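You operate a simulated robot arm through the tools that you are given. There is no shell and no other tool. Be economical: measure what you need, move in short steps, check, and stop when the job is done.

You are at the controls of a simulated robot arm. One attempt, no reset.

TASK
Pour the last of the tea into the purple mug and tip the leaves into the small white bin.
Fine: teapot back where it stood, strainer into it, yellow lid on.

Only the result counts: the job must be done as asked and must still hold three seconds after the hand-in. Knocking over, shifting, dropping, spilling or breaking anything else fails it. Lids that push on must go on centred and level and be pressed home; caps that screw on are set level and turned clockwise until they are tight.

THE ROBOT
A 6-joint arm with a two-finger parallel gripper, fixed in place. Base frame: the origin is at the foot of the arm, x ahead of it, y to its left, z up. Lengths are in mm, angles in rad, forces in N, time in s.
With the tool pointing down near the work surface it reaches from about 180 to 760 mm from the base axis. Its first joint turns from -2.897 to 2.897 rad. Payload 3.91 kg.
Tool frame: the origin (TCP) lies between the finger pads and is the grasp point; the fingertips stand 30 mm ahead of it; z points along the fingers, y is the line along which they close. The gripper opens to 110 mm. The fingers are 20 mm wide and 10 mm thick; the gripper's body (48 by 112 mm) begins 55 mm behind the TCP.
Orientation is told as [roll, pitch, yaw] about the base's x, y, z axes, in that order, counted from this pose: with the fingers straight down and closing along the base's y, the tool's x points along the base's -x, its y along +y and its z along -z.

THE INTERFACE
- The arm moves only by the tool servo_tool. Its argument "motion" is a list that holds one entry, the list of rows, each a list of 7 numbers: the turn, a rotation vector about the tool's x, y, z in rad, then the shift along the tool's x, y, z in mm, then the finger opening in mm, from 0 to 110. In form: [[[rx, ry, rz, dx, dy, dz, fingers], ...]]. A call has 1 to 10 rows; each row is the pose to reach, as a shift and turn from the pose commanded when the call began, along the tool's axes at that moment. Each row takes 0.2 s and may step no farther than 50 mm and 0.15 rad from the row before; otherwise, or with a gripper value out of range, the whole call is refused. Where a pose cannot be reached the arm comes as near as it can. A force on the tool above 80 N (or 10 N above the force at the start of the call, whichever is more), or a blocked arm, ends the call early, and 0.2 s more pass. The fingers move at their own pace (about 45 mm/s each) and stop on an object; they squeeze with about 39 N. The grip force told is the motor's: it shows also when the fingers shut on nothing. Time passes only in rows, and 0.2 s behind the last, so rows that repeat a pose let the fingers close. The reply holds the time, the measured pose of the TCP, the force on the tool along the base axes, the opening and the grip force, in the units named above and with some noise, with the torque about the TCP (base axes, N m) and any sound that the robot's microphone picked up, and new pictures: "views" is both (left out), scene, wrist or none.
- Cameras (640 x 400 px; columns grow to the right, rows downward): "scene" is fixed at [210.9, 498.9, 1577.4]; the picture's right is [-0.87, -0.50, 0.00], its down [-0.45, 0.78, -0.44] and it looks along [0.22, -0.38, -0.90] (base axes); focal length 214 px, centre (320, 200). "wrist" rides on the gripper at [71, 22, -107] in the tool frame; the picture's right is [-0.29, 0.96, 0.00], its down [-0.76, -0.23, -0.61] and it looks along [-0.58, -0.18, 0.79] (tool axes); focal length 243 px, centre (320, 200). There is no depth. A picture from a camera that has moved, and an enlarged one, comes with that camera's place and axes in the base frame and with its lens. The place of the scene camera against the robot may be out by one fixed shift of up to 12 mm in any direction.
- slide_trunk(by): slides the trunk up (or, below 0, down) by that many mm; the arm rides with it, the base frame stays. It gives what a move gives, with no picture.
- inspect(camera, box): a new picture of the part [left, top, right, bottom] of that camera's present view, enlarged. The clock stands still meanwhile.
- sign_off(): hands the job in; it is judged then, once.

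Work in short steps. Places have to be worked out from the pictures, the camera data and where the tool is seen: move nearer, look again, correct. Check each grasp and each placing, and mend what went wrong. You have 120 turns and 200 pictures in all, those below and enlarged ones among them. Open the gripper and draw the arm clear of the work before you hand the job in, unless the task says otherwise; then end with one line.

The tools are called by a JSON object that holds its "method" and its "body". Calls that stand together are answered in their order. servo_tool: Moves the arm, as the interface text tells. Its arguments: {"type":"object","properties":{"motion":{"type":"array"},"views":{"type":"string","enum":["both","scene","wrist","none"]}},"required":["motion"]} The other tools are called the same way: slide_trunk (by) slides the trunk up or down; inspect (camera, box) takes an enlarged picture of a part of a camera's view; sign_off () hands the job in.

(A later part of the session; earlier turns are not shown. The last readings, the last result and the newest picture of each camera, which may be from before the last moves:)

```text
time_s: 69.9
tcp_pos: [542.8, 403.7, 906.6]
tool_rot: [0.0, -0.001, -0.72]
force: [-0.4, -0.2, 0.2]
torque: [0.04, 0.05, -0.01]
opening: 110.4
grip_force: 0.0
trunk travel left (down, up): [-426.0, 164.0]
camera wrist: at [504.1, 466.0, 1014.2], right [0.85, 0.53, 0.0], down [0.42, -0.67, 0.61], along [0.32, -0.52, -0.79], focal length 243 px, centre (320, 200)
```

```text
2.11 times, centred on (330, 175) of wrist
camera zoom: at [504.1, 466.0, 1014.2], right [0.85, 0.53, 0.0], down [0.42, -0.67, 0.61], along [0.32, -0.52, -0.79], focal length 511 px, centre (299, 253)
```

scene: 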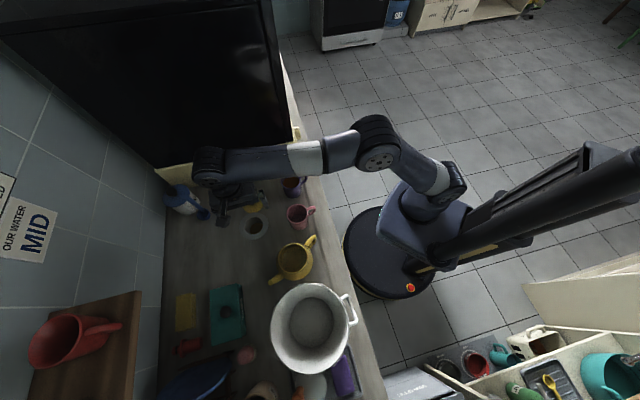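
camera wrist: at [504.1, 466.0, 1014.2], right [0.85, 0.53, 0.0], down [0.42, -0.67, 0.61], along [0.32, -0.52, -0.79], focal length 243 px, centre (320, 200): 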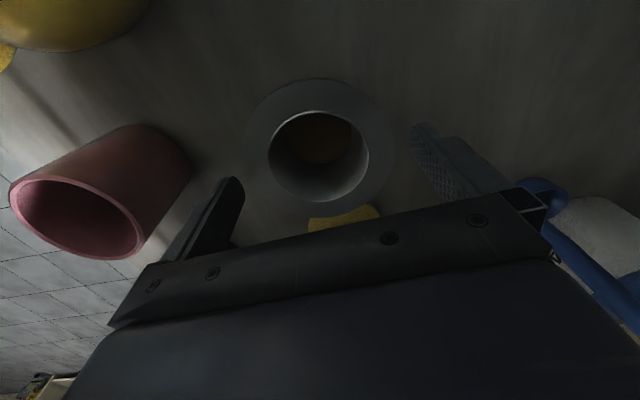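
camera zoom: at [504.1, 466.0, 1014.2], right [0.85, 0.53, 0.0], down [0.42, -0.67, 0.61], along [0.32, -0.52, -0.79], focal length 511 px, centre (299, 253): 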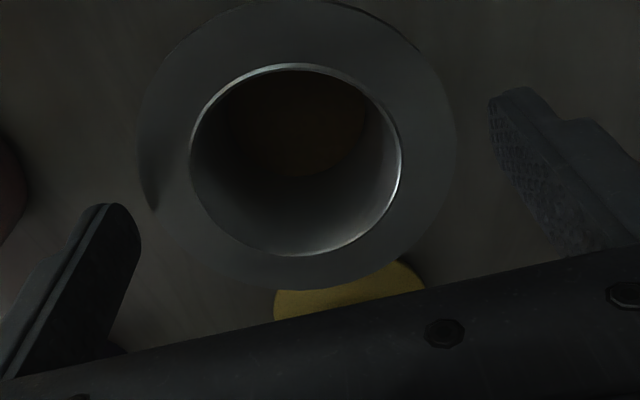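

Fingers straddle the flange symmetrically (about 4 mm clear each side). I descend 20 mm so the tips reach just below the flange, then close gently.

{"method": "servo_tool", "body": {"motion": [[[0, 0, 0, 1, 0, 7, 110], [0, 0, 0, 1.5, 0, 14, 110], [0, 0, 0, 1.5, 0, 20, 110], [0, 0, 0, 1.5, 0, 20, 100], [0, 0, 0, 1.5, 0, 20, 90], [0, 0, 0, 1.5, 0, 20, 85]]], "views": "wrist"}}

{"method": "inspect", "body": {"camera": "wrist", "box": [180, 80, 480, 270]}}

```text
time_s: 71.3
tcp_pos: [541.0, 403.4, 888.5]
tool_rot: [0.0, 0.0, -0.719]
force: [0.5, 0.1, -0.7]
torque: [0.04, -0.01, 0.01]
opening: 84.6
grip_force: 0.2
trunk travel left (down, up): [-426.0, 164.0]
camera wrist: at [502.8, 467.3, 994.9], right [0.85, 0.53, 0.0], down [0.42, -0.67, 0.61], along [0.32, -0.52, -0.79], focal length 243 px, centre (320, 200)
```

wrist: 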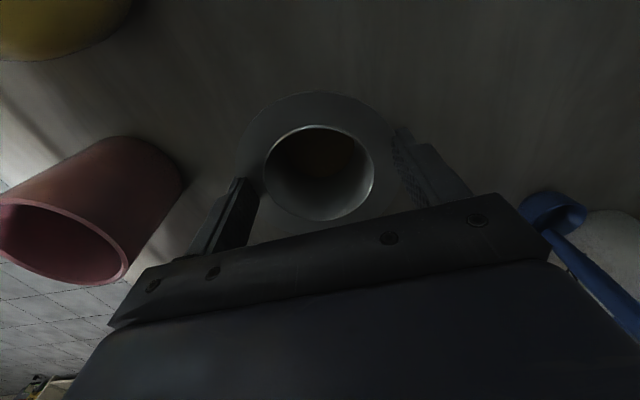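

```text
2.11 times, centred on (330, 175) of wrist
camera zoom: at [502.8, 467.3, 994.9], right [0.85, 0.53, 0.0], down [0.42, -0.67, 0.61], along [0.32, -0.52, -0.79], focal length 511 px, centre (299, 253)
```

zoom: 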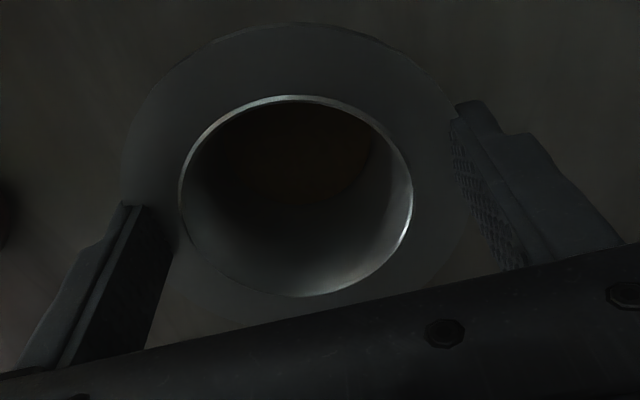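

The fingers closed to 85 mm without contact, so they are still above the flange. I probe straight down gently to feel its height.

{"method": "servo_tool", "body": {"motion": [[[0, 0, 0, 0, 0, 1.5, 85], [0, 0, 0, 0, 0, 3, 85], [0, 0, 0, 0, 0, 4.5, 85], [0, 0, 0, 0, 0, 6, 85], [0, 0, 0, 0, 0, 7.5, 85], [0, 0, 0, 0, 0, 9, 85], [0, 0, 0, 0, 0, 10.5, 85]]], "views": "none"}}

```text
time_s: 72.9
tcp_pos: [541.2, 403.8, 876.4]
tool_rot: [0.0, -0.001, -0.718]
force: [-0.4, 0.3, -0.5]
torque: [-0.02, 0.01, -0.02]
opening: 84.8
grip_force: 0.2
trunk travel left (down, up): [-426.0, 164.0]
```

{"method": "servo_tool", "body": {"motion": [[[0, 0, 0, 0, 0, 1.5, 85], [0, 0, 0, 0, 0, 3, 85], [0, 0, 0, 0, 0, 4.5, 85], [0, 0, 0, 0, 0, 6, 85], [0, 0, 0, 0, 0, 7.5, 85], [0, 0, 0, 0, 0, 9, 85]]], "views": "wrist"}}

{"method": "inspect", "body": {"camera": "wrist", "box": [180, 80, 480, 270]}}

```text
time_s: 74.3
tcp_pos: [540.6, 405.6, 867.6]
tool_rot: [0.001, -0.002, -0.72]
force: [-1.4, 0.0, -0.4]
torque: [0.03, -0.01, 0.02]
opening: 85.1
grip_force: 0.1
trunk travel left (down, up): [-426.0, 164.0]
camera wrist: at [502.4, 467.4, 974.8], right [0.85, 0.53, 0.0], down [0.42, -0.67, 0.61], along [0.32, -0.52, -0.79], focal length 243 px, centre (320, 200)
```

wrist: 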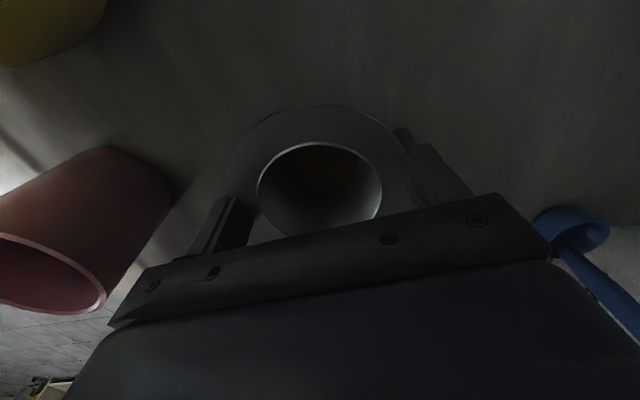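

```text
2.11 times, centred on (330, 175) of wrist
camera zoom: at [502.4, 467.4, 974.8], right [0.85, 0.53, 0.0], down [0.42, -0.67, 0.61], along [0.32, -0.52, -0.79], focal length 511 px, centre (299, 253)
```

zoom: 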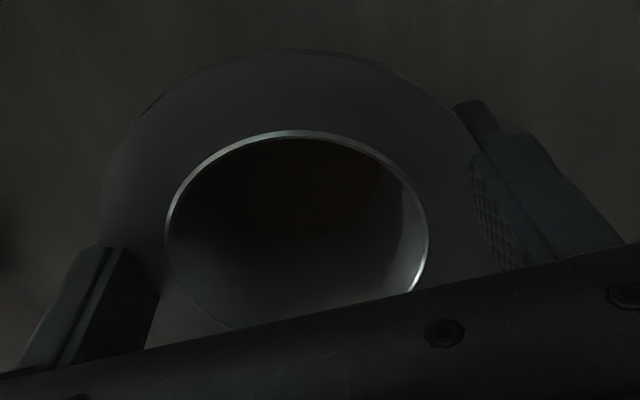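

The fingers already straddle the strainer just below flange level without touching. I close on it and see where it grips.

{"method": "servo_tool", "body": {"motion": [[[0, 0, 0, 0, 0, 0, 76], [0, 0, 0, 0, 0, 0, 70], [0, 0, 0, 0, 0, 0, 64], [0, 0, 0, 0, 0, 0, 60], [0, 0, 0, 0, 0, 0, 60]]], "views": "wrist"}}

{"method": "inspect", "body": {"camera": "wrist", "box": [180, 80, 480, 270]}}

{"method": "inspect", "body": {"camera": "scene", "box": [210, 180, 300, 260]}}

```text
time_s: 75.5
tcp_pos: [541.3, 404.9, 869.4]
tool_rot: [0.0, 0.0, -0.719]
force: [0.1, -0.9, -0.1]
torque: [0.02, 0.01, 0.01]
opening: 61.1
grip_force: 39.2
trunk travel left (down, up): [-426.0, 164.0]
camera wrist: at [502.4, 467.4, 974.9], right [0.85, 0.53, 0.0], down [0.42, -0.67, 0.61], along [0.32, -0.52, -0.79], focal length 243 px, centre (320, 200)
```

wrist: 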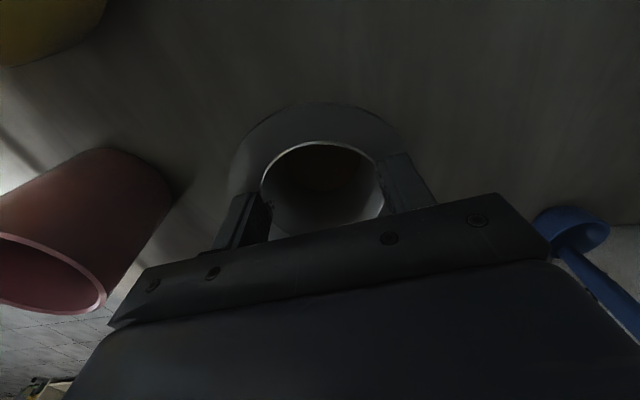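

```text
2.11 times, centred on (330, 175) of wrist
camera zoom: at [502.4, 467.4, 974.9], right [0.85, 0.53, 0.0], down [0.42, -0.67, 0.61], along [0.32, -0.52, -0.79], focal length 511 px, centre (299, 253)
```

zoom: 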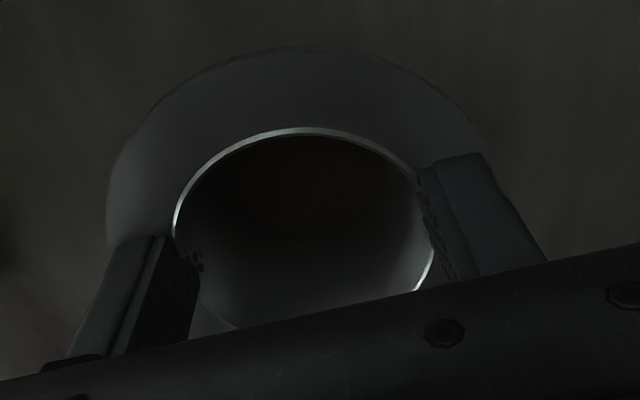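

```text
5.00 times, centred on (255, 220) of scene
camera zoom: at [210.9, 498.9, 1577.4], right [-0.87, -0.5, 0.0], down [-0.45, 0.78, -0.44], along [0.22, -0.38, -0.9], focal length 1072 px, centre (645, 100)
```

zoom: 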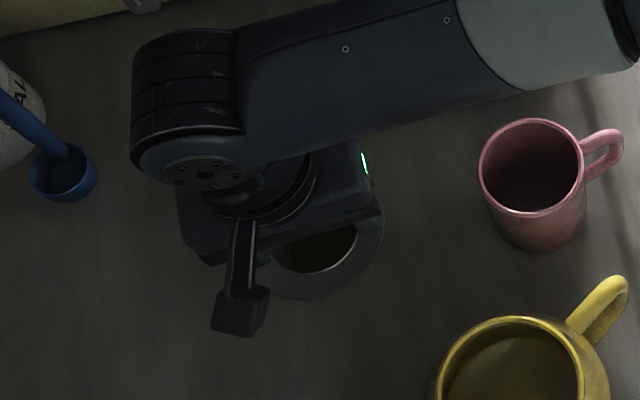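

It grips the cup wall at 61 mm. For later seating in the pot I want the tips only just below the flange, so I open, rise 27 mm and regrip higher.

{"method": "servo_tool", "body": {"motion": [[[0, 0, 0, 0, 0, 0, 75], [0, 0, 0, 0, 0, 0, 80], [0, 0, 0, 0, 0, -10, 80], [0, 0, 0, 0, 0, -20, 80], [0, 0, 0, 0, 0, -27, 80], [0, 0, 0, 0, 0, -27, 70], [0, 0, 0, 0, 0, -27, 60], [0, 0, 0, 0, 0, -27, 56], [0, 0, 0, 0, 0, -27, 56]]], "views": "wrist"}}

{"method": "inspect", "body": {"camera": "wrist", "box": [180, 80, 480, 270]}}

```text
time_s: 77.5
tcp_pos: [539.0, 405.3, 894.7]
tool_rot: [0.0, -0.002, -0.719]
force: [-0.8, 0.9, 0.1]
torque: [0.02, 0.0, -0.03]
opening: 61.5
grip_force: 39.1
trunk travel left (down, up): [-426.0, 164.0]
camera wrist: at [502.6, 467.8, 1002.0], right [0.85, 0.53, 0.0], down [0.42, -0.67, 0.61], along [0.32, -0.52, -0.79], focal length 243 px, centre (320, 200)
```

wrist: 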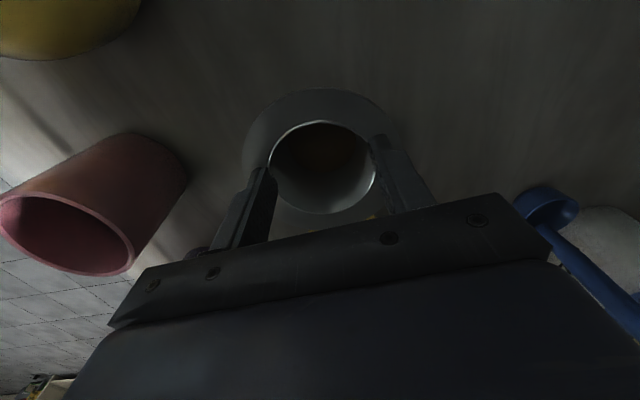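

```text
2.11 times, centred on (330, 175) of wrist
camera zoom: at [502.6, 467.8, 1002.0], right [0.85, 0.53, 0.0], down [0.42, -0.67, 0.61], along [0.32, -0.52, -0.79], focal length 511 px, centre (299, 253)
```

zoom: 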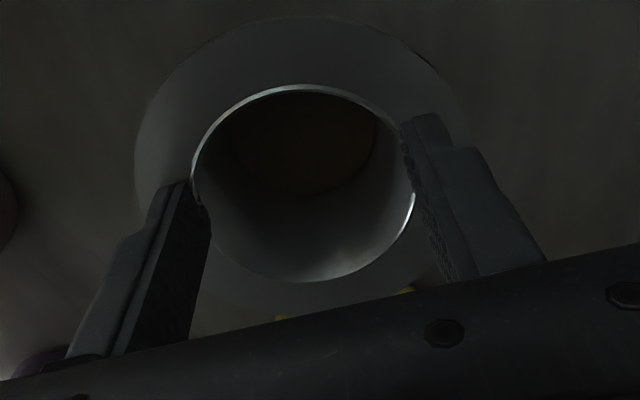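

Gripping, but the overlap looks slim; I take 4 mm more, then lift 40 mm as a test.

{"method": "servo_tool", "body": {"motion": [[[0, 0, 0, 0, 0, 0, 70], [0, 0, 0, 0, 0, 2, 72], [0, 0, 0, 0, 0, 4.5, 72], [0, 0, 0, 0, 0, 4.5, 60], [0, 0, 0, 0, 0, 4.5, 56], [0, 0, 0, 0, 0, 4.5, 56], [0, 0, 0, 0, 0, 4.5, 56]]], "views": "none"}}

{"method": "servo_tool", "body": {"motion": [[[0, 0, 0, 0, 0, -5, 56], [0, 0, 0, 0, 0, -15, 56], [0, 0, 0, 0, 0, -30, 56], [0, 0, 0, 0, 0, -45, 56], [0, 0, 0, 0, 0, -60, 56], [0, 0, 0, 0, 0, -60, 56]]]}}

{"method": "inspect", "body": {"camera": "wrist", "box": [180, 80, 480, 270]}}

```text
time_s: 79.1
tcp_pos: [541.8, 406.5, 889.8]
tool_rot: [0.001, -0.001, -0.72]
force: [0.4, 0.0, 0.8]
torque: [-0.02, -0.02, 0.05]
opening: 61.3
grip_force: 38.7
trunk travel left (down, up): [-426.0, 164.0]
```

```text
time_s: 80.5
tcp_pos: [540.5, 404.0, 950.6]
tool_rot: [0.001, -0.002, -0.718]
force: [0.0, -0.1, -1.4]
torque: [-0.02, -0.01, 0.0]
opening: 61.5
grip_force: 39.1
trunk travel left (down, up): [-426.0, 164.0]
camera wrist: at [501.9, 467.0, 1058.0], right [0.85, 0.53, 0.0], down [0.42, -0.67, 0.61], along [0.32, -0.52, -0.79], focal length 243 px, centre (320, 200)
```

scene: 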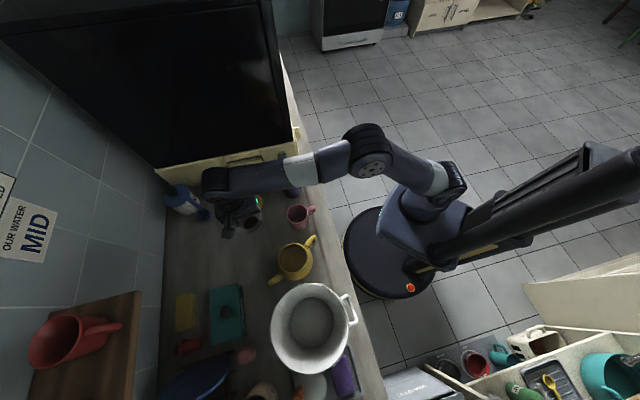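
wrist: 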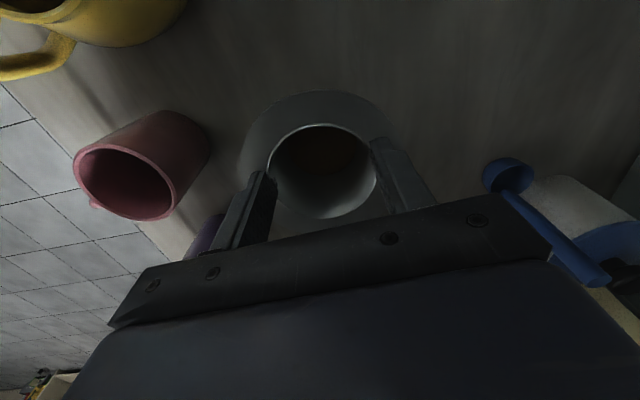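

```text
2.11 times, centred on (330, 175) of wrist
camera zoom: at [501.9, 467.0, 1058.0], right [0.85, 0.53, 0.0], down [0.42, -0.67, 0.61], along [0.32, -0.52, -0.79], focal length 511 px, centre (299, 253)
```

zoom: 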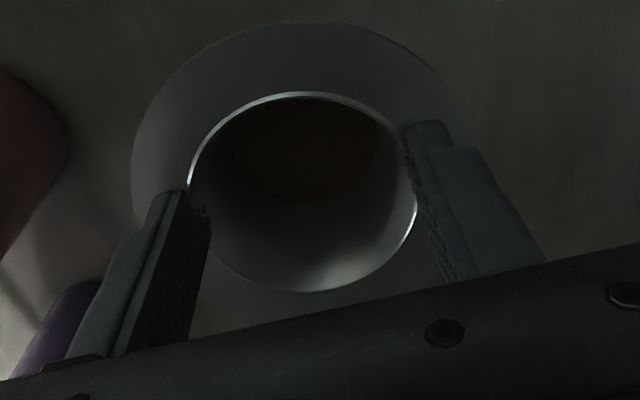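

Strainer is held level (1.4 N). I raise it and start toward the bin, turning the wrist so the tool will head outward for the dump.

{"method": "servo_tool", "body": {"motion": [[[0, 0, 0, 0, 0, -30, 56], [0, 0, 0, 0, 0, -65, 56], [0, 0, 0, 0, 0, -100, 56], [0, 0, 0.06, 10, -4, -130, 56], [0, 0, 0.15, 35, -12, -150, 56], [0, 0, 0.25, 70, -25, -150, 56], [0, 0, 0.36, 105, -37, -150, 56], [0, 0, 0.48, 140, -49, -150, 56], [0, 0, 0.6, 175, -62, -150, 56], [0, 0, 0.72, 210, -74, -150, 56]]], "views": "none"}}

```text
time_s: 82.7
tcp_pos: [335.1, 486.0, 1098.5]
tool_rot: [0.002, -0.001, -1.442]
force: [-0.9, -0.5, -0.7]
torque: [0.03, 0.02, 0.0]
opening: 61.5
grip_force: 38.8
trunk travel left (down, up): [-426.0, 164.0]
```

{"method": "servo_tool", "body": {"motion": [[[0, 0, 0.1, 10, -24, -4, 56], [0, 0, 0.2, 20, -48, -8, 56], [0, 0, 0.3, 30, -72, -12, 56], [0, 0, 0.41, 40, -96, -12, 56], [0, 0, 0.513, 50, -120, -12, 56], [0, 0, 0.513, 50, -120, -12, 56]]]}}

```text
time_s: 84.1
tcp_pos: [245.6, 510.1, 1110.7]
tool_rot: [-0.001, 0.001, -1.789]
force: [-0.1, 0.1, -0.6]
torque: [-0.03, -0.01, -0.01]
opening: 61.3
grip_force: 38.8
out of reach, approached as far as the arm can: row 4, 5, 6
trunk travel left (down, up): [-426.0, 164.0]
camera wrist: at [283.3, 575.0, 1218.4], right [0.87, -0.49, 0.0], down [-0.39, -0.69, 0.61], along [-0.3, -0.53, -0.79], focal length 243 px, centre (320, 200)
```

scene: 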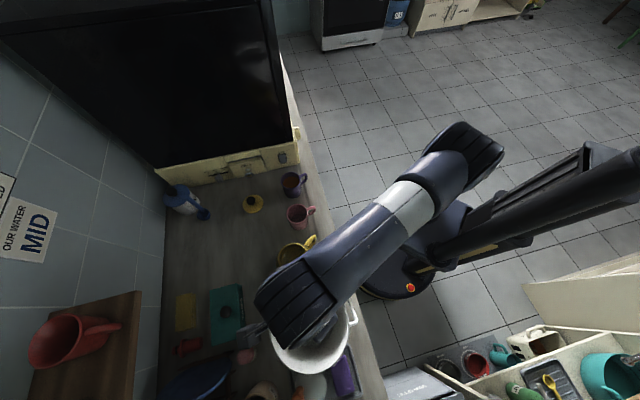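
wrist: 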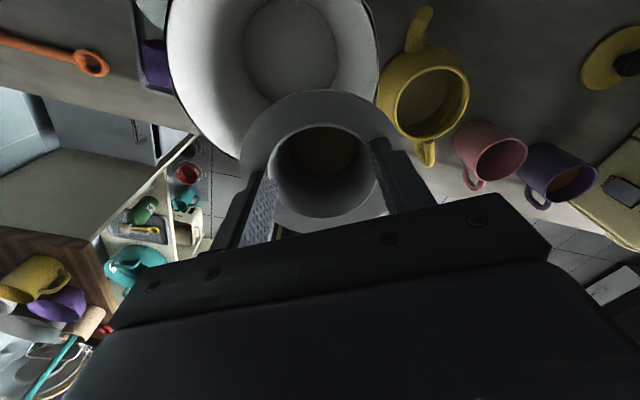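

The wrist is over the bin and the view confirms its centre near (221, 557). The tool now pitches outward (which also regains reach), keeping the strainer above the bin.

{"method": "servo_tool", "body": {"motion": [[[0, 0.14, 0, 1, -2, 0, 56], [0, 0.28, 0, 3, -5, 0, 56], [0, 0.42, 0, 6, -9, 2, 56], [0, 0.56, 0, 10, -14, 4, 56], [0, 0.7, 0, 14, -19, 6, 56], [0, 0.84, 0, 18, -25, 8, 56], [0, 0.98, 0, 22, -30, 10, 56], [0, 1.12, 0, 25, -34, 12, 56]]]}}

```text
time_s: 85.9
tcp_pos: [218.8, 543.7, 1100.9]
tool_rot: [-0.007, 1.093, -1.786]
force: [-0.4, 0.1, 0.0]
torque: [-0.01, 0.0, 0.01]
opening: 61.9
grip_force: 39.2
trunk travel left (down, up): [-426.0, 164.0]
camera wrist: at [228.5, 476.8, 1213.3], right [0.91, -0.33, -0.26], down [-0.41, -0.82, -0.4], along [-0.08, 0.47, -0.88], focal length 243 px, centre (320, 200)
```

scene: 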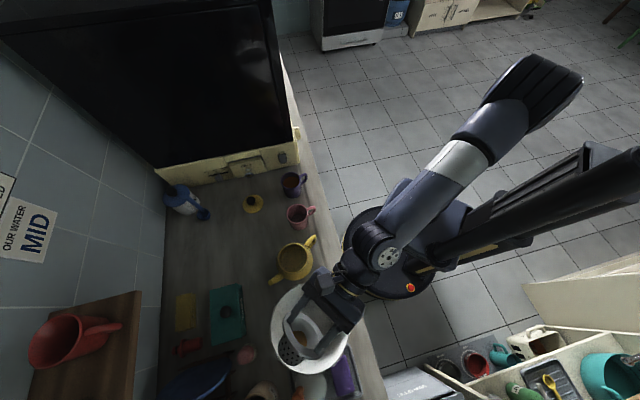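
wrist: 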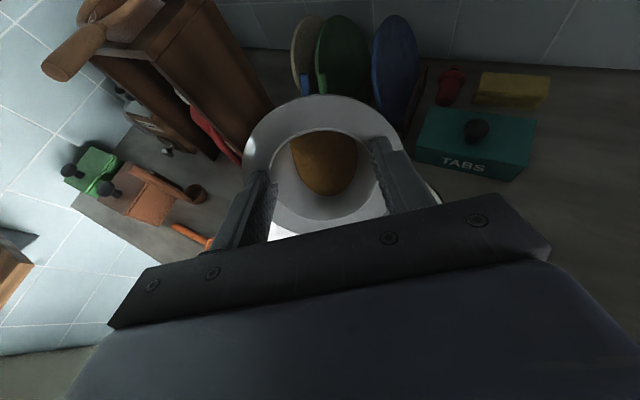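

Strainer is over the bin with the leaves visible inside. I roll it past horizontal to about 125° to tip them out.

{"method": "servo_tool", "body": {"motion": [[[0, 0.13, 0, 0, 0, 0, 56], [0, 0.26, 0, 0, 0, 0, 56], [0, 0.39, 0, 0, 0, 0, 56], [0, 0.52, 0, 0, 0, 0, 56], [0, 0.65, 0, 0, 0, 0, 56], [0, 0.78, 0, 0, 0, 0, 56], [0, 0.92, 0, 0, 0, 0, 56], [0, 1.06, 0, 0, 0, 0, 56], [0, 1.06, 0, 0, 0, 0, 56], [0, 1.06, 0, 0, 0, 0, 56]]]}}

{"method": "inspect", "body": {"camera": "scene", "box": [240, 270, 380, 390]}}

```text
time_s: 88.1
tcp_pos: [270.3, 515.3, 1099.1]
tool_rot: [3.083, 0.97, 1.351]
force: [-0.3, 1.2, -1.5]
torque: [0.01, 0.0, 0.01]
opening: 61.1
grip_force: 39.1
out of reach, approached as far as the arm can: row 1, 2, 3, 4, 5, 6, 7, 8, 9, 10
trunk travel left (down, up): [-426.0, 164.0]
camera wrist: at [270.6, 384.2, 1098.6], right [0.98, 0.0, -0.21], down [-0.21, -0.04, -0.98], along [-0.01, 1.0, -0.04], focal length 243 px, centre (320, 200)
```

scene: 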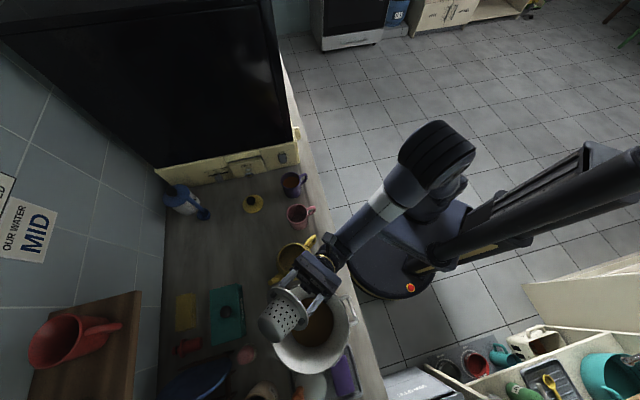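
wrist: 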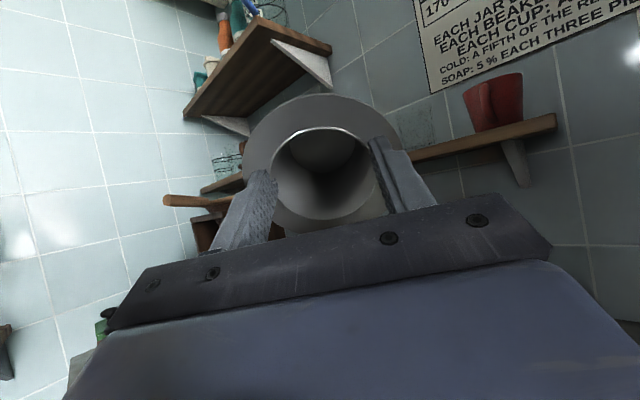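

```text
3.33 times, centred on (310, 330) of scene
camera zoom: at [210.9, 498.9, 1577.4], right [-0.87, -0.5, 0.0], down [-0.45, 0.78, -0.44], along [0.22, -0.38, -0.9], focal length 715 px, centre (353, -233)
```

zoom: 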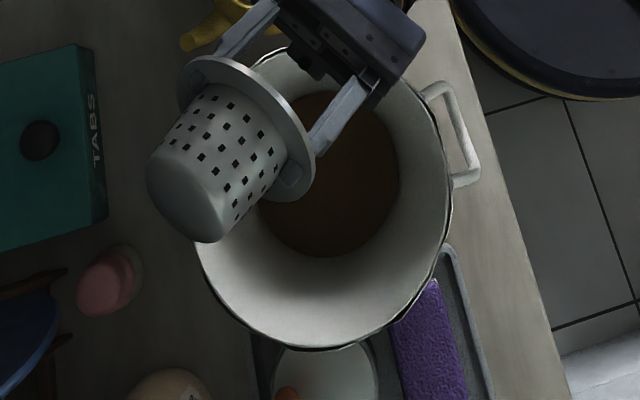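

The leaves lie in the bin's bottom. I check that the strainer is empty and nothing was scattered.

{"method": "inspect", "body": {"camera": "wrist", "box": [220, 80, 440, 240]}}

```text
2.50 times, centred on (330, 160) of wrist
camera zoom: at [270.6, 384.2, 1098.6], right [0.98, 0.0, -0.21], down [-0.21, -0.04, -0.98], along [-0.01, 1.0, -0.04], focal length 606 px, centre (295, 300)
```

zoom: 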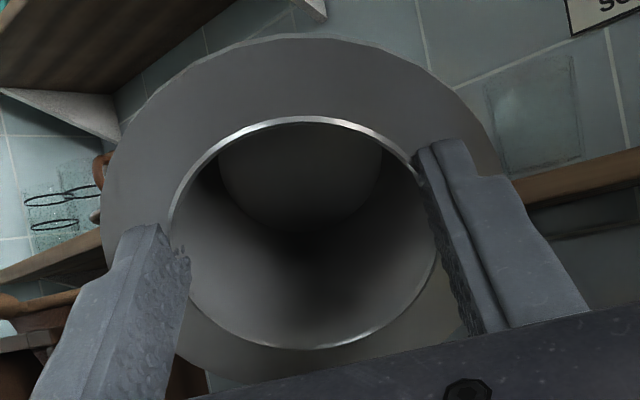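

Strainer is empty and still square in the grip. I rotate back toward vertical.

{"method": "servo_tool", "body": {"motion": [[[0, -0.14, 0, 0, 0, 0, 56], [0, -0.28, 0, 0, 0, 0, 56], [0, -0.42, 0, 0, 0, 0, 56], [0, -0.56, 0, 0, 0, 0, 56], [0, -0.7, 0, 0, 0, 0, 56], [0, -0.84, 0, 0, 0, 0, 56], [0, -0.98, 0, 0, 0, 0, 56], [0, -1.12, 0, 0, 0, 0, 56]]], "views": "none"}}

```text
time_s: 89.9
tcp_pos: [271.1, 518.1, 1101.5]
tool_rot: [0.057, 1.055, -1.693]
force: [1.0, -0.3, -0.5]
torque: [0.01, 0.01, 0.02]
opening: 61.0
grip_force: 38.4
trunk travel left (down, up): [-426.0, 164.0]
```

{"method": "servo_tool", "body": {"motion": [[[0, -0.132, 0, -6, 11, -6, 56], [0, -0.264, 0, -12, 22, -12, 56], [0, -0.396, 0, -18, 33, -17, 56], [0, -0.528, 0, -25, 44, -23, 56], [0, -0.66, 0, -31, 55, -29, 56], [0, -0.792, 0, -37, 66, -35, 56], [0, -0.924, 0, -43, 77, -40, 56], [0, -1.055, 0, -49, 88, -46, 56]]]}}

```text
time_s: 91.7
tcp_pos: [348.1, 441.2, 1082.1]
tool_rot: [0.034, -0.007, -1.743]
force: [-0.5, -0.2, 0.1]
torque: [0.0, 0.01, -0.01]
opening: 61.4
grip_force: 38.9
trunk travel left (down, up): [-426.0, 164.0]
camera wrist: at [378.8, 507.2, 1190.7], right [0.89, -0.45, 0.03], down [-0.38, -0.7, 0.61], along [-0.25, -0.55, -0.79], focal length 243 px, centre (320, 200)
```

scene: 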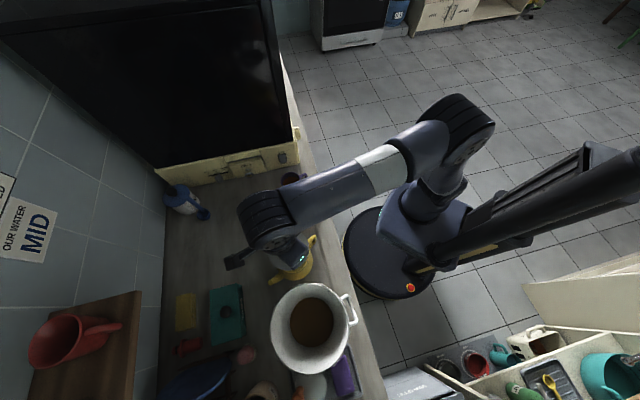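
wrist: 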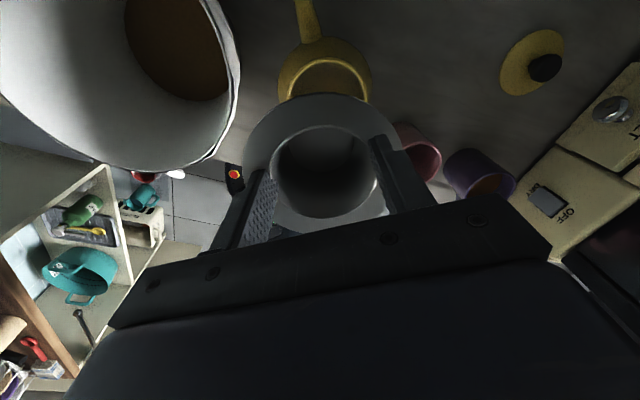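

I level the tool (0.034 rad skew) and move 70 mm back so the pot's opening is visible for centring.

{"method": "servo_tool", "body": {"motion": [[[0, -0.017, 0.02, -23, 0, 0, 56], [0.001, -0.035, 0.039, -46, 0, 0, 56], [0.001, -0.035, 0.039, -69, 0, 0, 56], [0.001, -0.035, 0.039, -69, 0, 0, 56]]], "views": "wrist"}}

{"method": "inspect", "body": {"camera": "wrist", "box": [240, 0, 420, 110]}}

```text
time_s: 92.7
tcp_pos: [335.1, 370.4, 1085.0]
tool_rot: [0.033, -0.039, -1.78]
force: [-0.1, 0.4, -0.9]
torque: [0.04, -0.01, 0.0]
opening: 61.5
grip_force: 39.4
trunk travel left (down, up): [-426.0, 164.0]
camera wrist: at [368.9, 440.4, 1189.7], right [0.88, -0.48, 0.04], down [-0.4, -0.67, 0.63], along [-0.27, -0.57, -0.78], focal length 243 px, centre (320, 200)
```

wrist: 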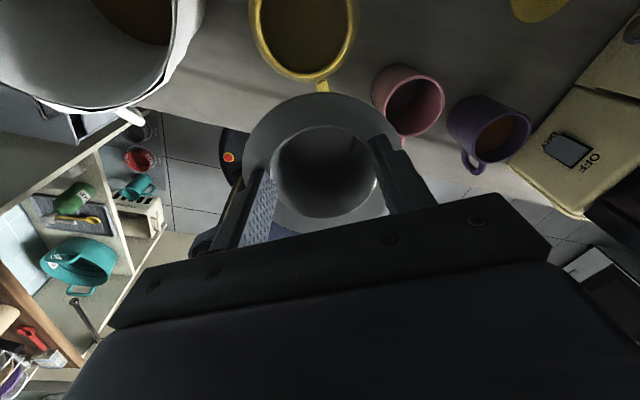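

```text
3.56 times, centred on (330, 55) of wrist
camera zoom: at [368.9, 440.4, 1189.7], right [0.88, -0.48, 0.04], down [-0.4, -0.67, 0.63], along [-0.27, -0.57, -0.78], focal length 863 px, centre (284, 716)
```

zoom: 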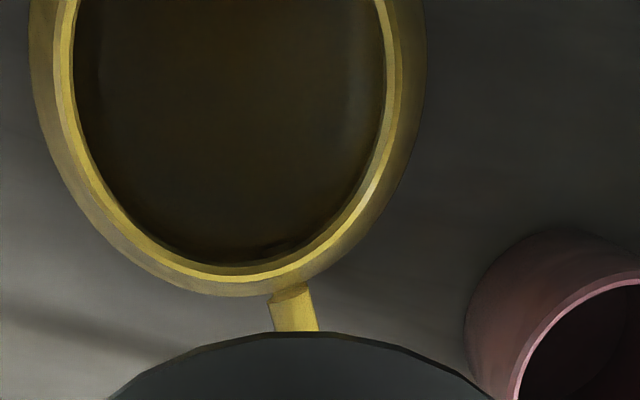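

Reading the skew properly (roll/pitch are in the yawed frame), I correct it, and from this view the pot's rim centre is about (361, 428). I move over it at z 1030.

{"method": "servo_tool", "body": {"motion": [[[0.011, 0.013, 0, 20, 4.5, 15, 56], [0.022, 0.026, 0, 41, 9, 35, 56], [0.033, 0.039, 0, 61, 13.6, 55, 56], [0.033, 0.039, 0, 61, 13.6, 55, 56]]]}}

{"method": "inspect", "body": {"camera": "scene", "box": [230, 200, 350, 320]}}

```text
time_s: 93.7
tcp_pos: [364.4, 426.5, 1025.7]
tool_rot: [0.0, 0.001, -1.78]
force: [0.0, -0.7, -0.3]
torque: [-0.01, 0.01, 0.02]
opening: 61.7
grip_force: 39.1
trunk travel left (down, up): [-426.0, 164.0]
camera wrist: at [400.4, 490.7, 1133.4], right [0.88, -0.48, 0.0], down [-0.38, -0.7, 0.61], along [-0.29, -0.53, -0.79], focal length 243 px, centre (320, 200)
```

scene: 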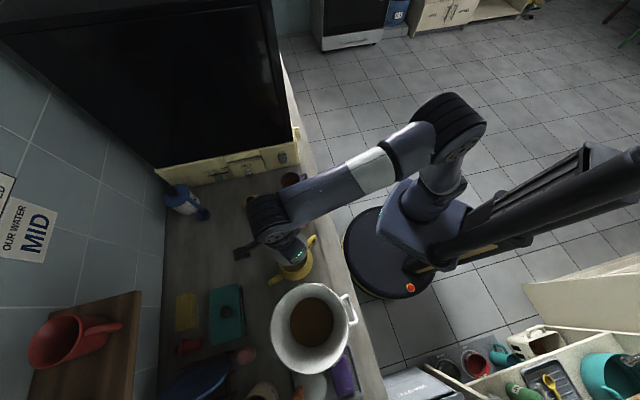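
wrist: 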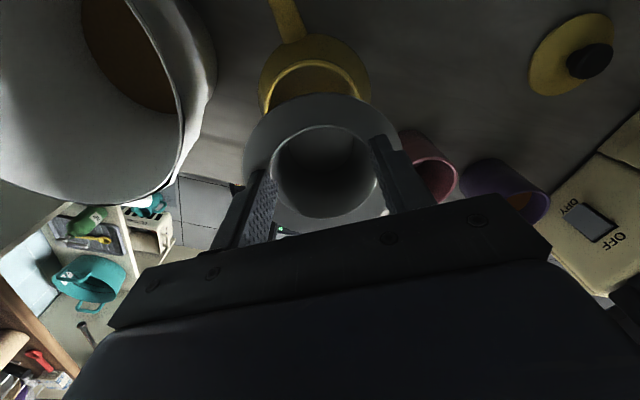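

```text
3.33 times, centred on (290, 260) of scene
camera zoom: at [210.9, 498.9, 1577.4], right [-0.87, -0.5, 0.0], down [-0.45, 0.78, -0.44], along [0.22, -0.38, -0.9], focal length 715 px, centre (420, 0)
```

zoom: 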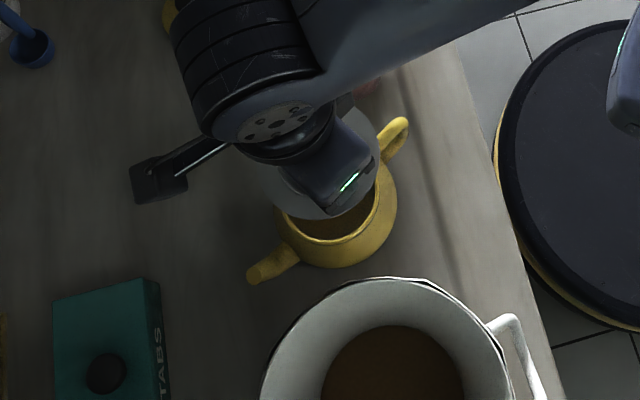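

{"method": "inspect", "body": {"camera": "wrist", "box": [230, 0, 430, 130]}}

```text
3.08 times, centred on (330, 65) of wrist
camera zoom: at [400.4, 490.7, 1133.4], right [0.88, -0.48, 0.0], down [-0.38, -0.7, 0.61], along [-0.29, -0.53, -0.79], focal length 746 px, centre (289, 615)
```

zoom: 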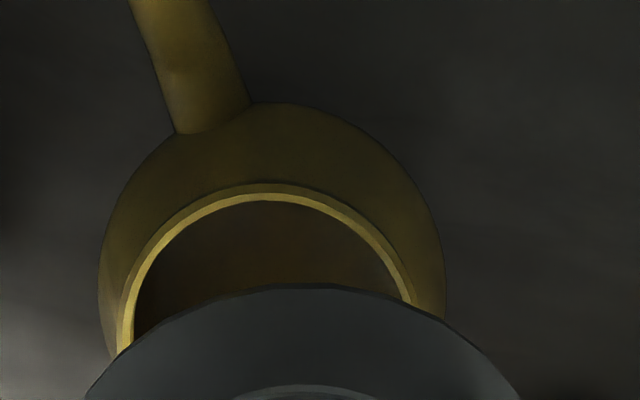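

The pot centre is about 6 mm to tool −y of the TCP while the strainer sits about 3.5 mm to tool −x; I correct by (+3.3, −6.4) and lower the cup into the opening to z 962.

{"method": "servo_tool", "body": {"motion": [[[0, 0, 0, 2, -4, 3, 56], [0, 0, 0, 3.3, -6.4, 15, 56], [0, 0, 0, 3.3, -6.4, 28, 56], [0, 0, 0, 3.3, -6.4, 40, 56], [0, 0, 0, 3.3, -6.4, 52, 56], [0, 0, 0, 3.3, -6.4, 63, 56]]]}}

{"method": "inspect", "body": {"camera": "wrist", "box": [220, 40, 440, 240]}}

{"method": "inspect", "body": {"camera": "scene", "box": [240, 210, 340, 300]}}

```text
time_s: 95.1
tcp_pos: [356.9, 431.0, 963.0]
tool_rot: [0.0, -0.001, -1.78]
force: [0.4, -1.1, -1.1]
torque: [0.03, -0.02, 0.01]
opening: 61.4
grip_force: 39.4
trunk travel left (down, up): [-426.0, 164.0]
camera wrist: at [393.9, 495.8, 1070.4], right [0.88, -0.48, 0.0], down [-0.38, -0.69, 0.61], along [-0.29, -0.53, -0.79], focal length 243 px, centre (320, 200)
```

scene: 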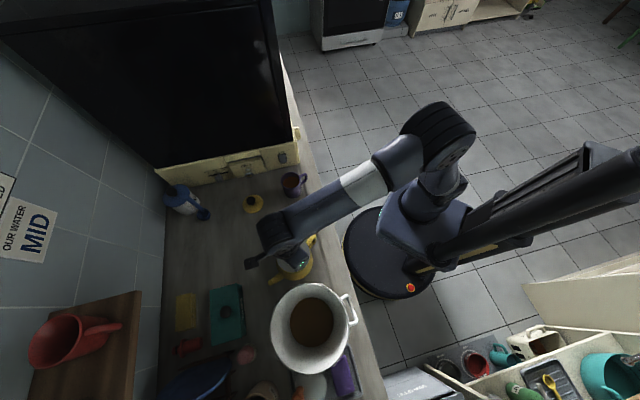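
wrist: 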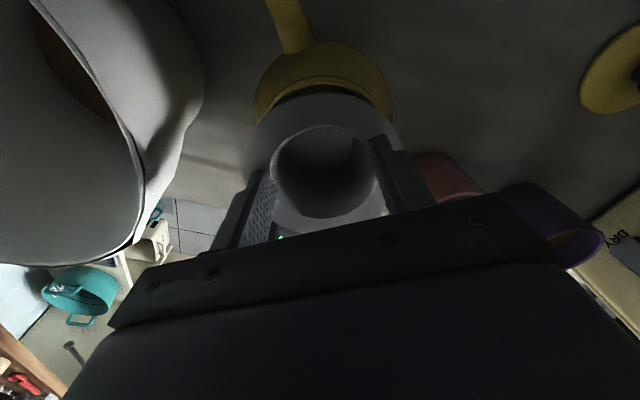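

```text
2.00 times, centred on (330, 140) of wrist
camera zoom: at [393.9, 495.8, 1070.4], right [0.88, -0.48, 0.0], down [-0.38, -0.69, 0.61], along [-0.29, -0.53, -0.79], focal length 485 px, centre (300, 320)
```

zoom: 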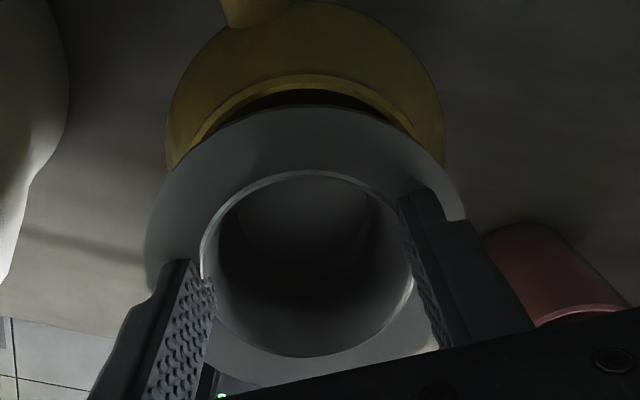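

```text
4.44 times, centred on (290, 255) of scene
camera zoom: at [210.9, 498.9, 1577.4], right [-0.87, -0.5, 0.0], down [-0.45, 0.78, -0.44], along [0.22, -0.38, -0.9], focal length 953 px, centre (453, -44)
```

zoom: 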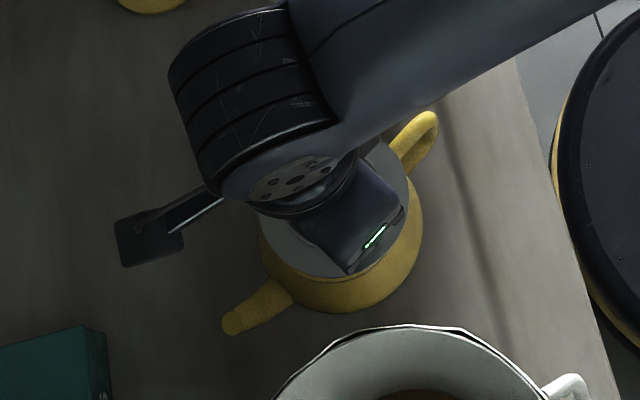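

Lateral and fore-aft alignment agree within about 1–2 mm. I lower in small steps, watching force.

{"method": "servo_tool", "body": {"motion": [[[0, 0, 0, 0, 0, 4, 56], [0, 0, 0, 0, 0, 8, 56], [0, 0, 0, 0, 0, 12, 56], [0, 0, 0, 0, 0, 16, 56], [0, 0, 0, 0, 0, 20, 56]]], "views": "none"}}

{"method": "servo_tool", "body": {"motion": [[[0, 0, 0, 0, 0, 2, 56], [0, 0, 0, 0, 0, 4, 56], [0, 0, 0, 0, 0, 6, 56]]], "views": "wrist"}}

{"method": "inspect", "body": {"camera": "wrist", "box": [220, 60, 440, 260]}}

```text
time_s: 96.3
tcp_pos: [357.0, 429.5, 943.1]
tool_rot: [0.002, 0.002, -1.779]
force: [-0.5, 1.1, -0.2]
torque: [-0.02, 0.03, -0.01]
opening: 61.2
grip_force: 39.3
trunk travel left (down, up): [-426.0, 164.0]
```

```text
time_s: 97.1
tcp_pos: [356.6, 430.9, 937.6]
tool_rot: [0.0, -0.002, -1.78]
force: [-0.3, -0.1, -0.6]
torque: [0.0, -0.02, -0.02]
opening: 61.5
grip_force: 38.9
trunk travel left (down, up): [-426.0, 164.0]
camera wrist: at [394.4, 495.4, 1044.9], right [0.88, -0.48, 0.0], down [-0.38, -0.69, 0.61], along [-0.29, -0.53, -0.79], focal length 243 px, centre (320, 200)
```

wrist: 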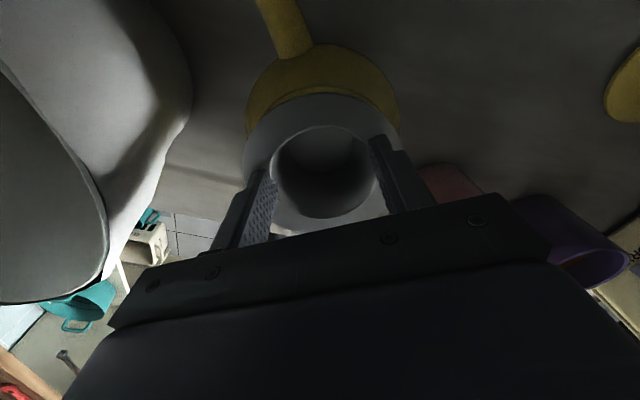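

```text
2.00 times, centred on (330, 160) of wrist
camera zoom: at [394.4, 495.4, 1044.9], right [0.88, -0.48, 0.0], down [-0.38, -0.69, 0.61], along [-0.29, -0.53, -0.79], focal length 485 px, centre (300, 280)
```

zoom: 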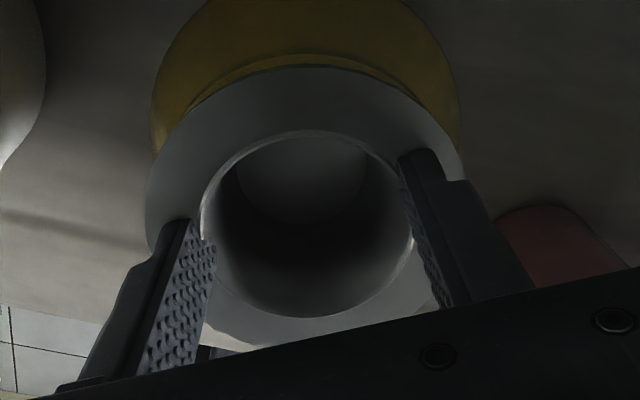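

{"method": "servo_tool", "body": {"motion": [[[0, 0, 0, 0, 0, 2, 56], [0, 0, 0, 0, 0, 4, 56], [0, 0, 0, 0, 0, 6, 56]]], "views": "none"}}

{"method": "servo_tool", "body": {"motion": [[[0, 0, 0, 0, 0, 1.5, 56], [0, 0, 0, 0, 0, 3, 56]]], "views": "none"}}

{"method": "inspect", "body": {"camera": "wrist", "box": [220, 60, 440, 260]}}

```text
time_s: 97.9
tcp_pos: [358.4, 430.4, 932.2]
tool_rot: [0.002, 0.001, -1.779]
force: [0.8, 0.6, 6.7]
torque: [-0.05, -0.13, 0.03]
opening: 61.4
grip_force: 39.2
trunk travel left (down, up): [-426.0, 164.0]
```

```text
time_s: 98.5
tcp_pos: [356.4, 430.7, 931.6]
tool_rot: [0.003, 0.005, -1.78]
force: [1.7, -0.6, 20.0]
torque: [0.01, -0.01, 0.25]
opening: 61.0
grip_force: 39.1
trunk travel left (down, up): [-426.0, 164.0]
```

```text
2.00 times, centred on (330, 160) of wrist
camera zoom: at [393.8, 494.5, 1038.0], right [0.88, -0.48, 0.0], down [-0.38, -0.7, 0.61], along [-0.29, -0.53, -0.8], focal length 485 px, centre (300, 280)
```

zoom: 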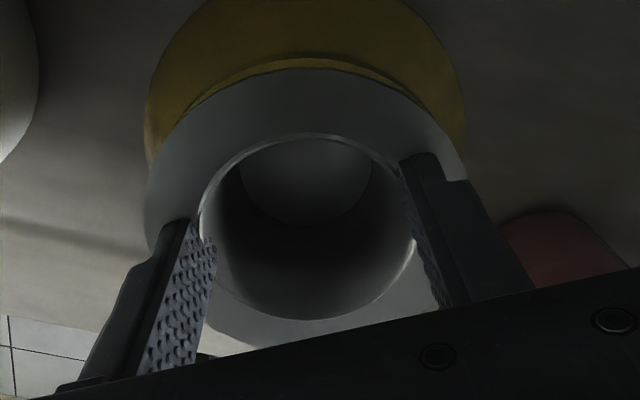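

Contact at about 932 (20 N). I ease up 1.5 mm and release slightly to let it seat.

{"method": "servo_tool", "body": {"motion": [[[0, 0, 0, 0, 0, -2, 56], [0, 0, 0, 0, 0, -2, 62], [0, 0, 0, 0, 0, -2, 65], [0, 0, 0, 0, 0, -2, 66], [0, 0, 0, 0, 0, -2, 66]]], "views": "none"}}

{"method": "inspect", "body": {"camera": "wrist", "box": [220, 60, 440, 260]}}

```text
time_s: 99.7
tcp_pos: [357.8, 430.6, 930.0]
tool_rot: [0.0, -0.002, -1.781]
force: [-0.9, -0.6, -2.2]
torque: [0.0, 0.0, 0.0]
opening: 64.8
grip_force: 0.0
trunk travel left (down, up): [-426.0, 164.0]
```

```text
2.00 times, centred on (330, 160) of wrist
camera zoom: at [394.4, 495.2, 1037.7], right [0.88, -0.48, 0.0], down [-0.38, -0.69, 0.61], along [-0.29, -0.53, -0.79], focal length 485 px, centre (300, 280)
```

zoom: 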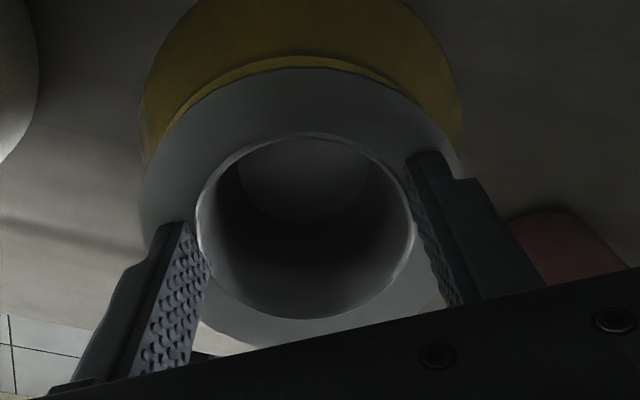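

It stays put, so the flange is resting on the rim. I draw the fingers straight up.

{"method": "servo_tool", "body": {"motion": [[[0, 0, 0, 0, 0, -4, 66], [0, 0, 0, 0, 0, -10, 66], [0, 0, 0, 0, 0, -20, 67], [0, 0, 0, 0, 0, -35, 68], [0, 0, 0, 0, 0, -60, 70], [0, 0, 0, -30, 0, -90, 70], [0, 0, 0, -60, 0, -110, 70]]]}}

{"method": "inspect", "body": {"camera": "wrist", "box": [230, 0, 430, 130]}}

{"method": "inspect", "body": {"camera": "scene", "box": [240, 210, 340, 300]}}

```text
time_s: 101.3
tcp_pos: [345.0, 370.8, 1042.6]
tool_rot: [0.0, -0.002, -1.778]
force: [1.2, 0.6, 0.1]
torque: [-0.06, -0.02, -0.01]
opening: 69.9
grip_force: 0.0
trunk travel left (down, up): [-426.0, 164.0]
camera wrist: at [382.2, 435.3, 1149.2], right [0.88, -0.48, 0.0], down [-0.38, -0.7, 0.61], along [-0.29, -0.53, -0.79], focal length 243 px, centre (320, 200)
```

scene: 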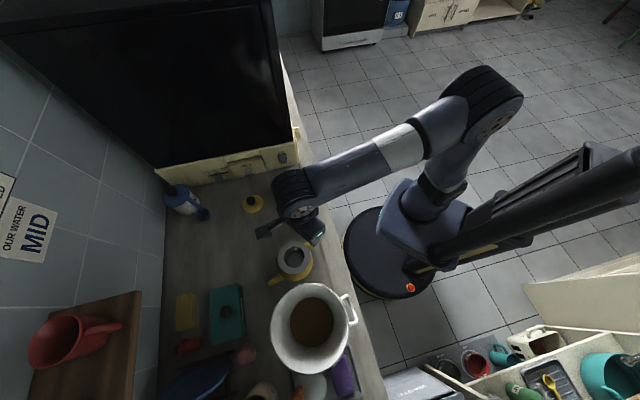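
wrist: 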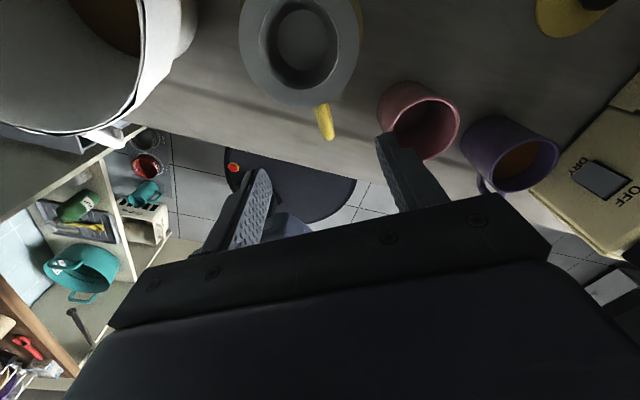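

```text
3.08 times, centred on (330, 65) of wrist
camera zoom: at [382.2, 435.3, 1149.2], right [0.88, -0.48, 0.0], down [-0.38, -0.7, 0.61], along [-0.29, -0.53, -0.79], focal length 746 px, centre (289, 615)
```

zoom: 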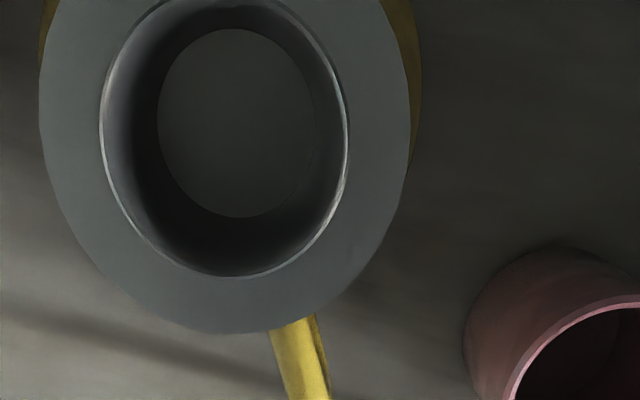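

```text
4.44 times, centred on (290, 255) of scene
camera zoom: at [210.9, 498.9, 1577.4], right [-0.87, -0.5, 0.0], down [-0.45, 0.78, -0.44], along [0.22, -0.38, -0.9], focal length 953 px, centre (453, -44)
```

zoom: 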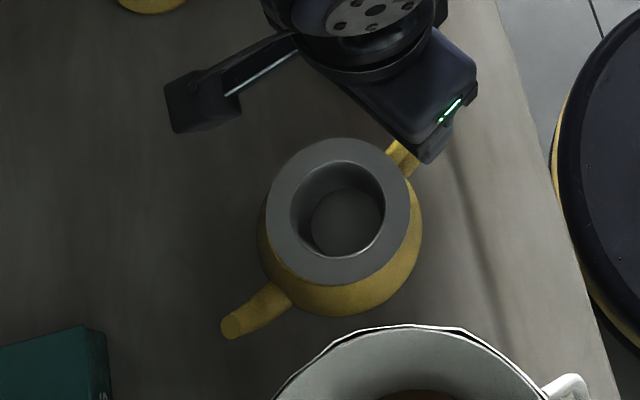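

Strainer sits centred on the pot's rim, pot unmoved. Next is the lid near (625, 320): I fly above it.

{"method": "servo_tool", "body": {"motion": [[[0, 0, -0.132, 1, 35, 4, 70], [0, 0, -0.265, 2, 70, 8, 70], [0, 0, -0.397, 3, 106, 12, 70], [0, 0, -0.529, 4, 141, 16, 70], [0, 0, -0.661, 5, 176, 20, 70], [0, 0, -0.794, 6, 211, 25, 70], [0, 0, -0.926, 7, 247, 29, 70], [0, 0, -1.058, 7, 282, 33, 70]]], "views": "wrist"}}

{"method": "inspect", "body": {"camera": "wrist", "box": [230, 30, 430, 210]}}

```text
time_s: 103.1
tcp_pos: [622.4, 320.3, 1007.2]
tool_rot: [-0.002, 0.001, -0.719]
force: [-0.9, -0.7, -0.1]
torque: [0.01, -0.01, -0.01]
opening: 70.0
grip_force: 0.0
trunk travel left (down, up): [-426.0, 164.0]
camera wrist: at [583.9, 382.8, 1114.2], right [0.85, 0.53, 0.0], down [0.42, -0.67, 0.61], along [0.32, -0.52, -0.79], focal length 243 px, centre (320, 200)
```

wrist: 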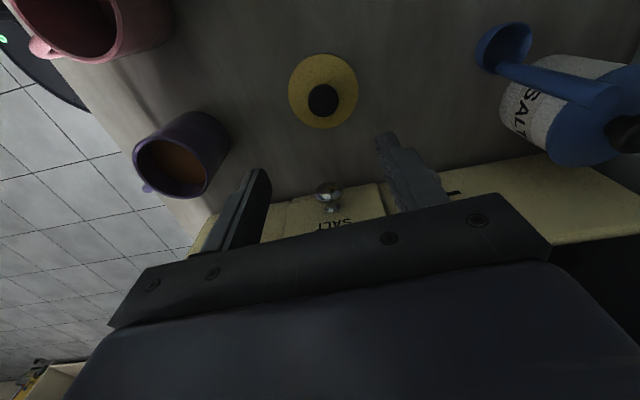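

```text
2.22 times, centred on (330, 120) of wrist
camera zoom: at [583.9, 382.8, 1114.2], right [0.85, 0.53, 0.0], down [0.42, -0.67, 0.61], along [0.32, -0.52, -0.79], focal length 539 px, centre (298, 378)
```

zoom: 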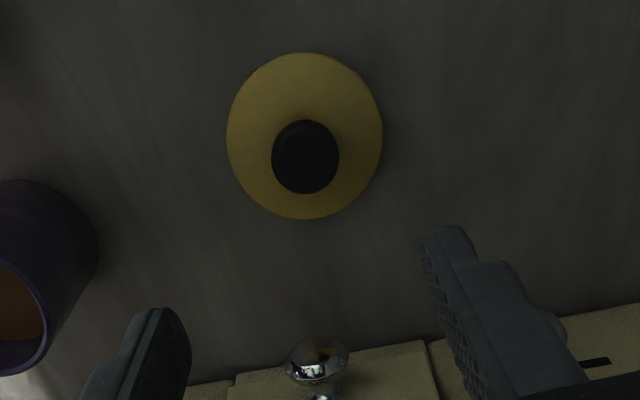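

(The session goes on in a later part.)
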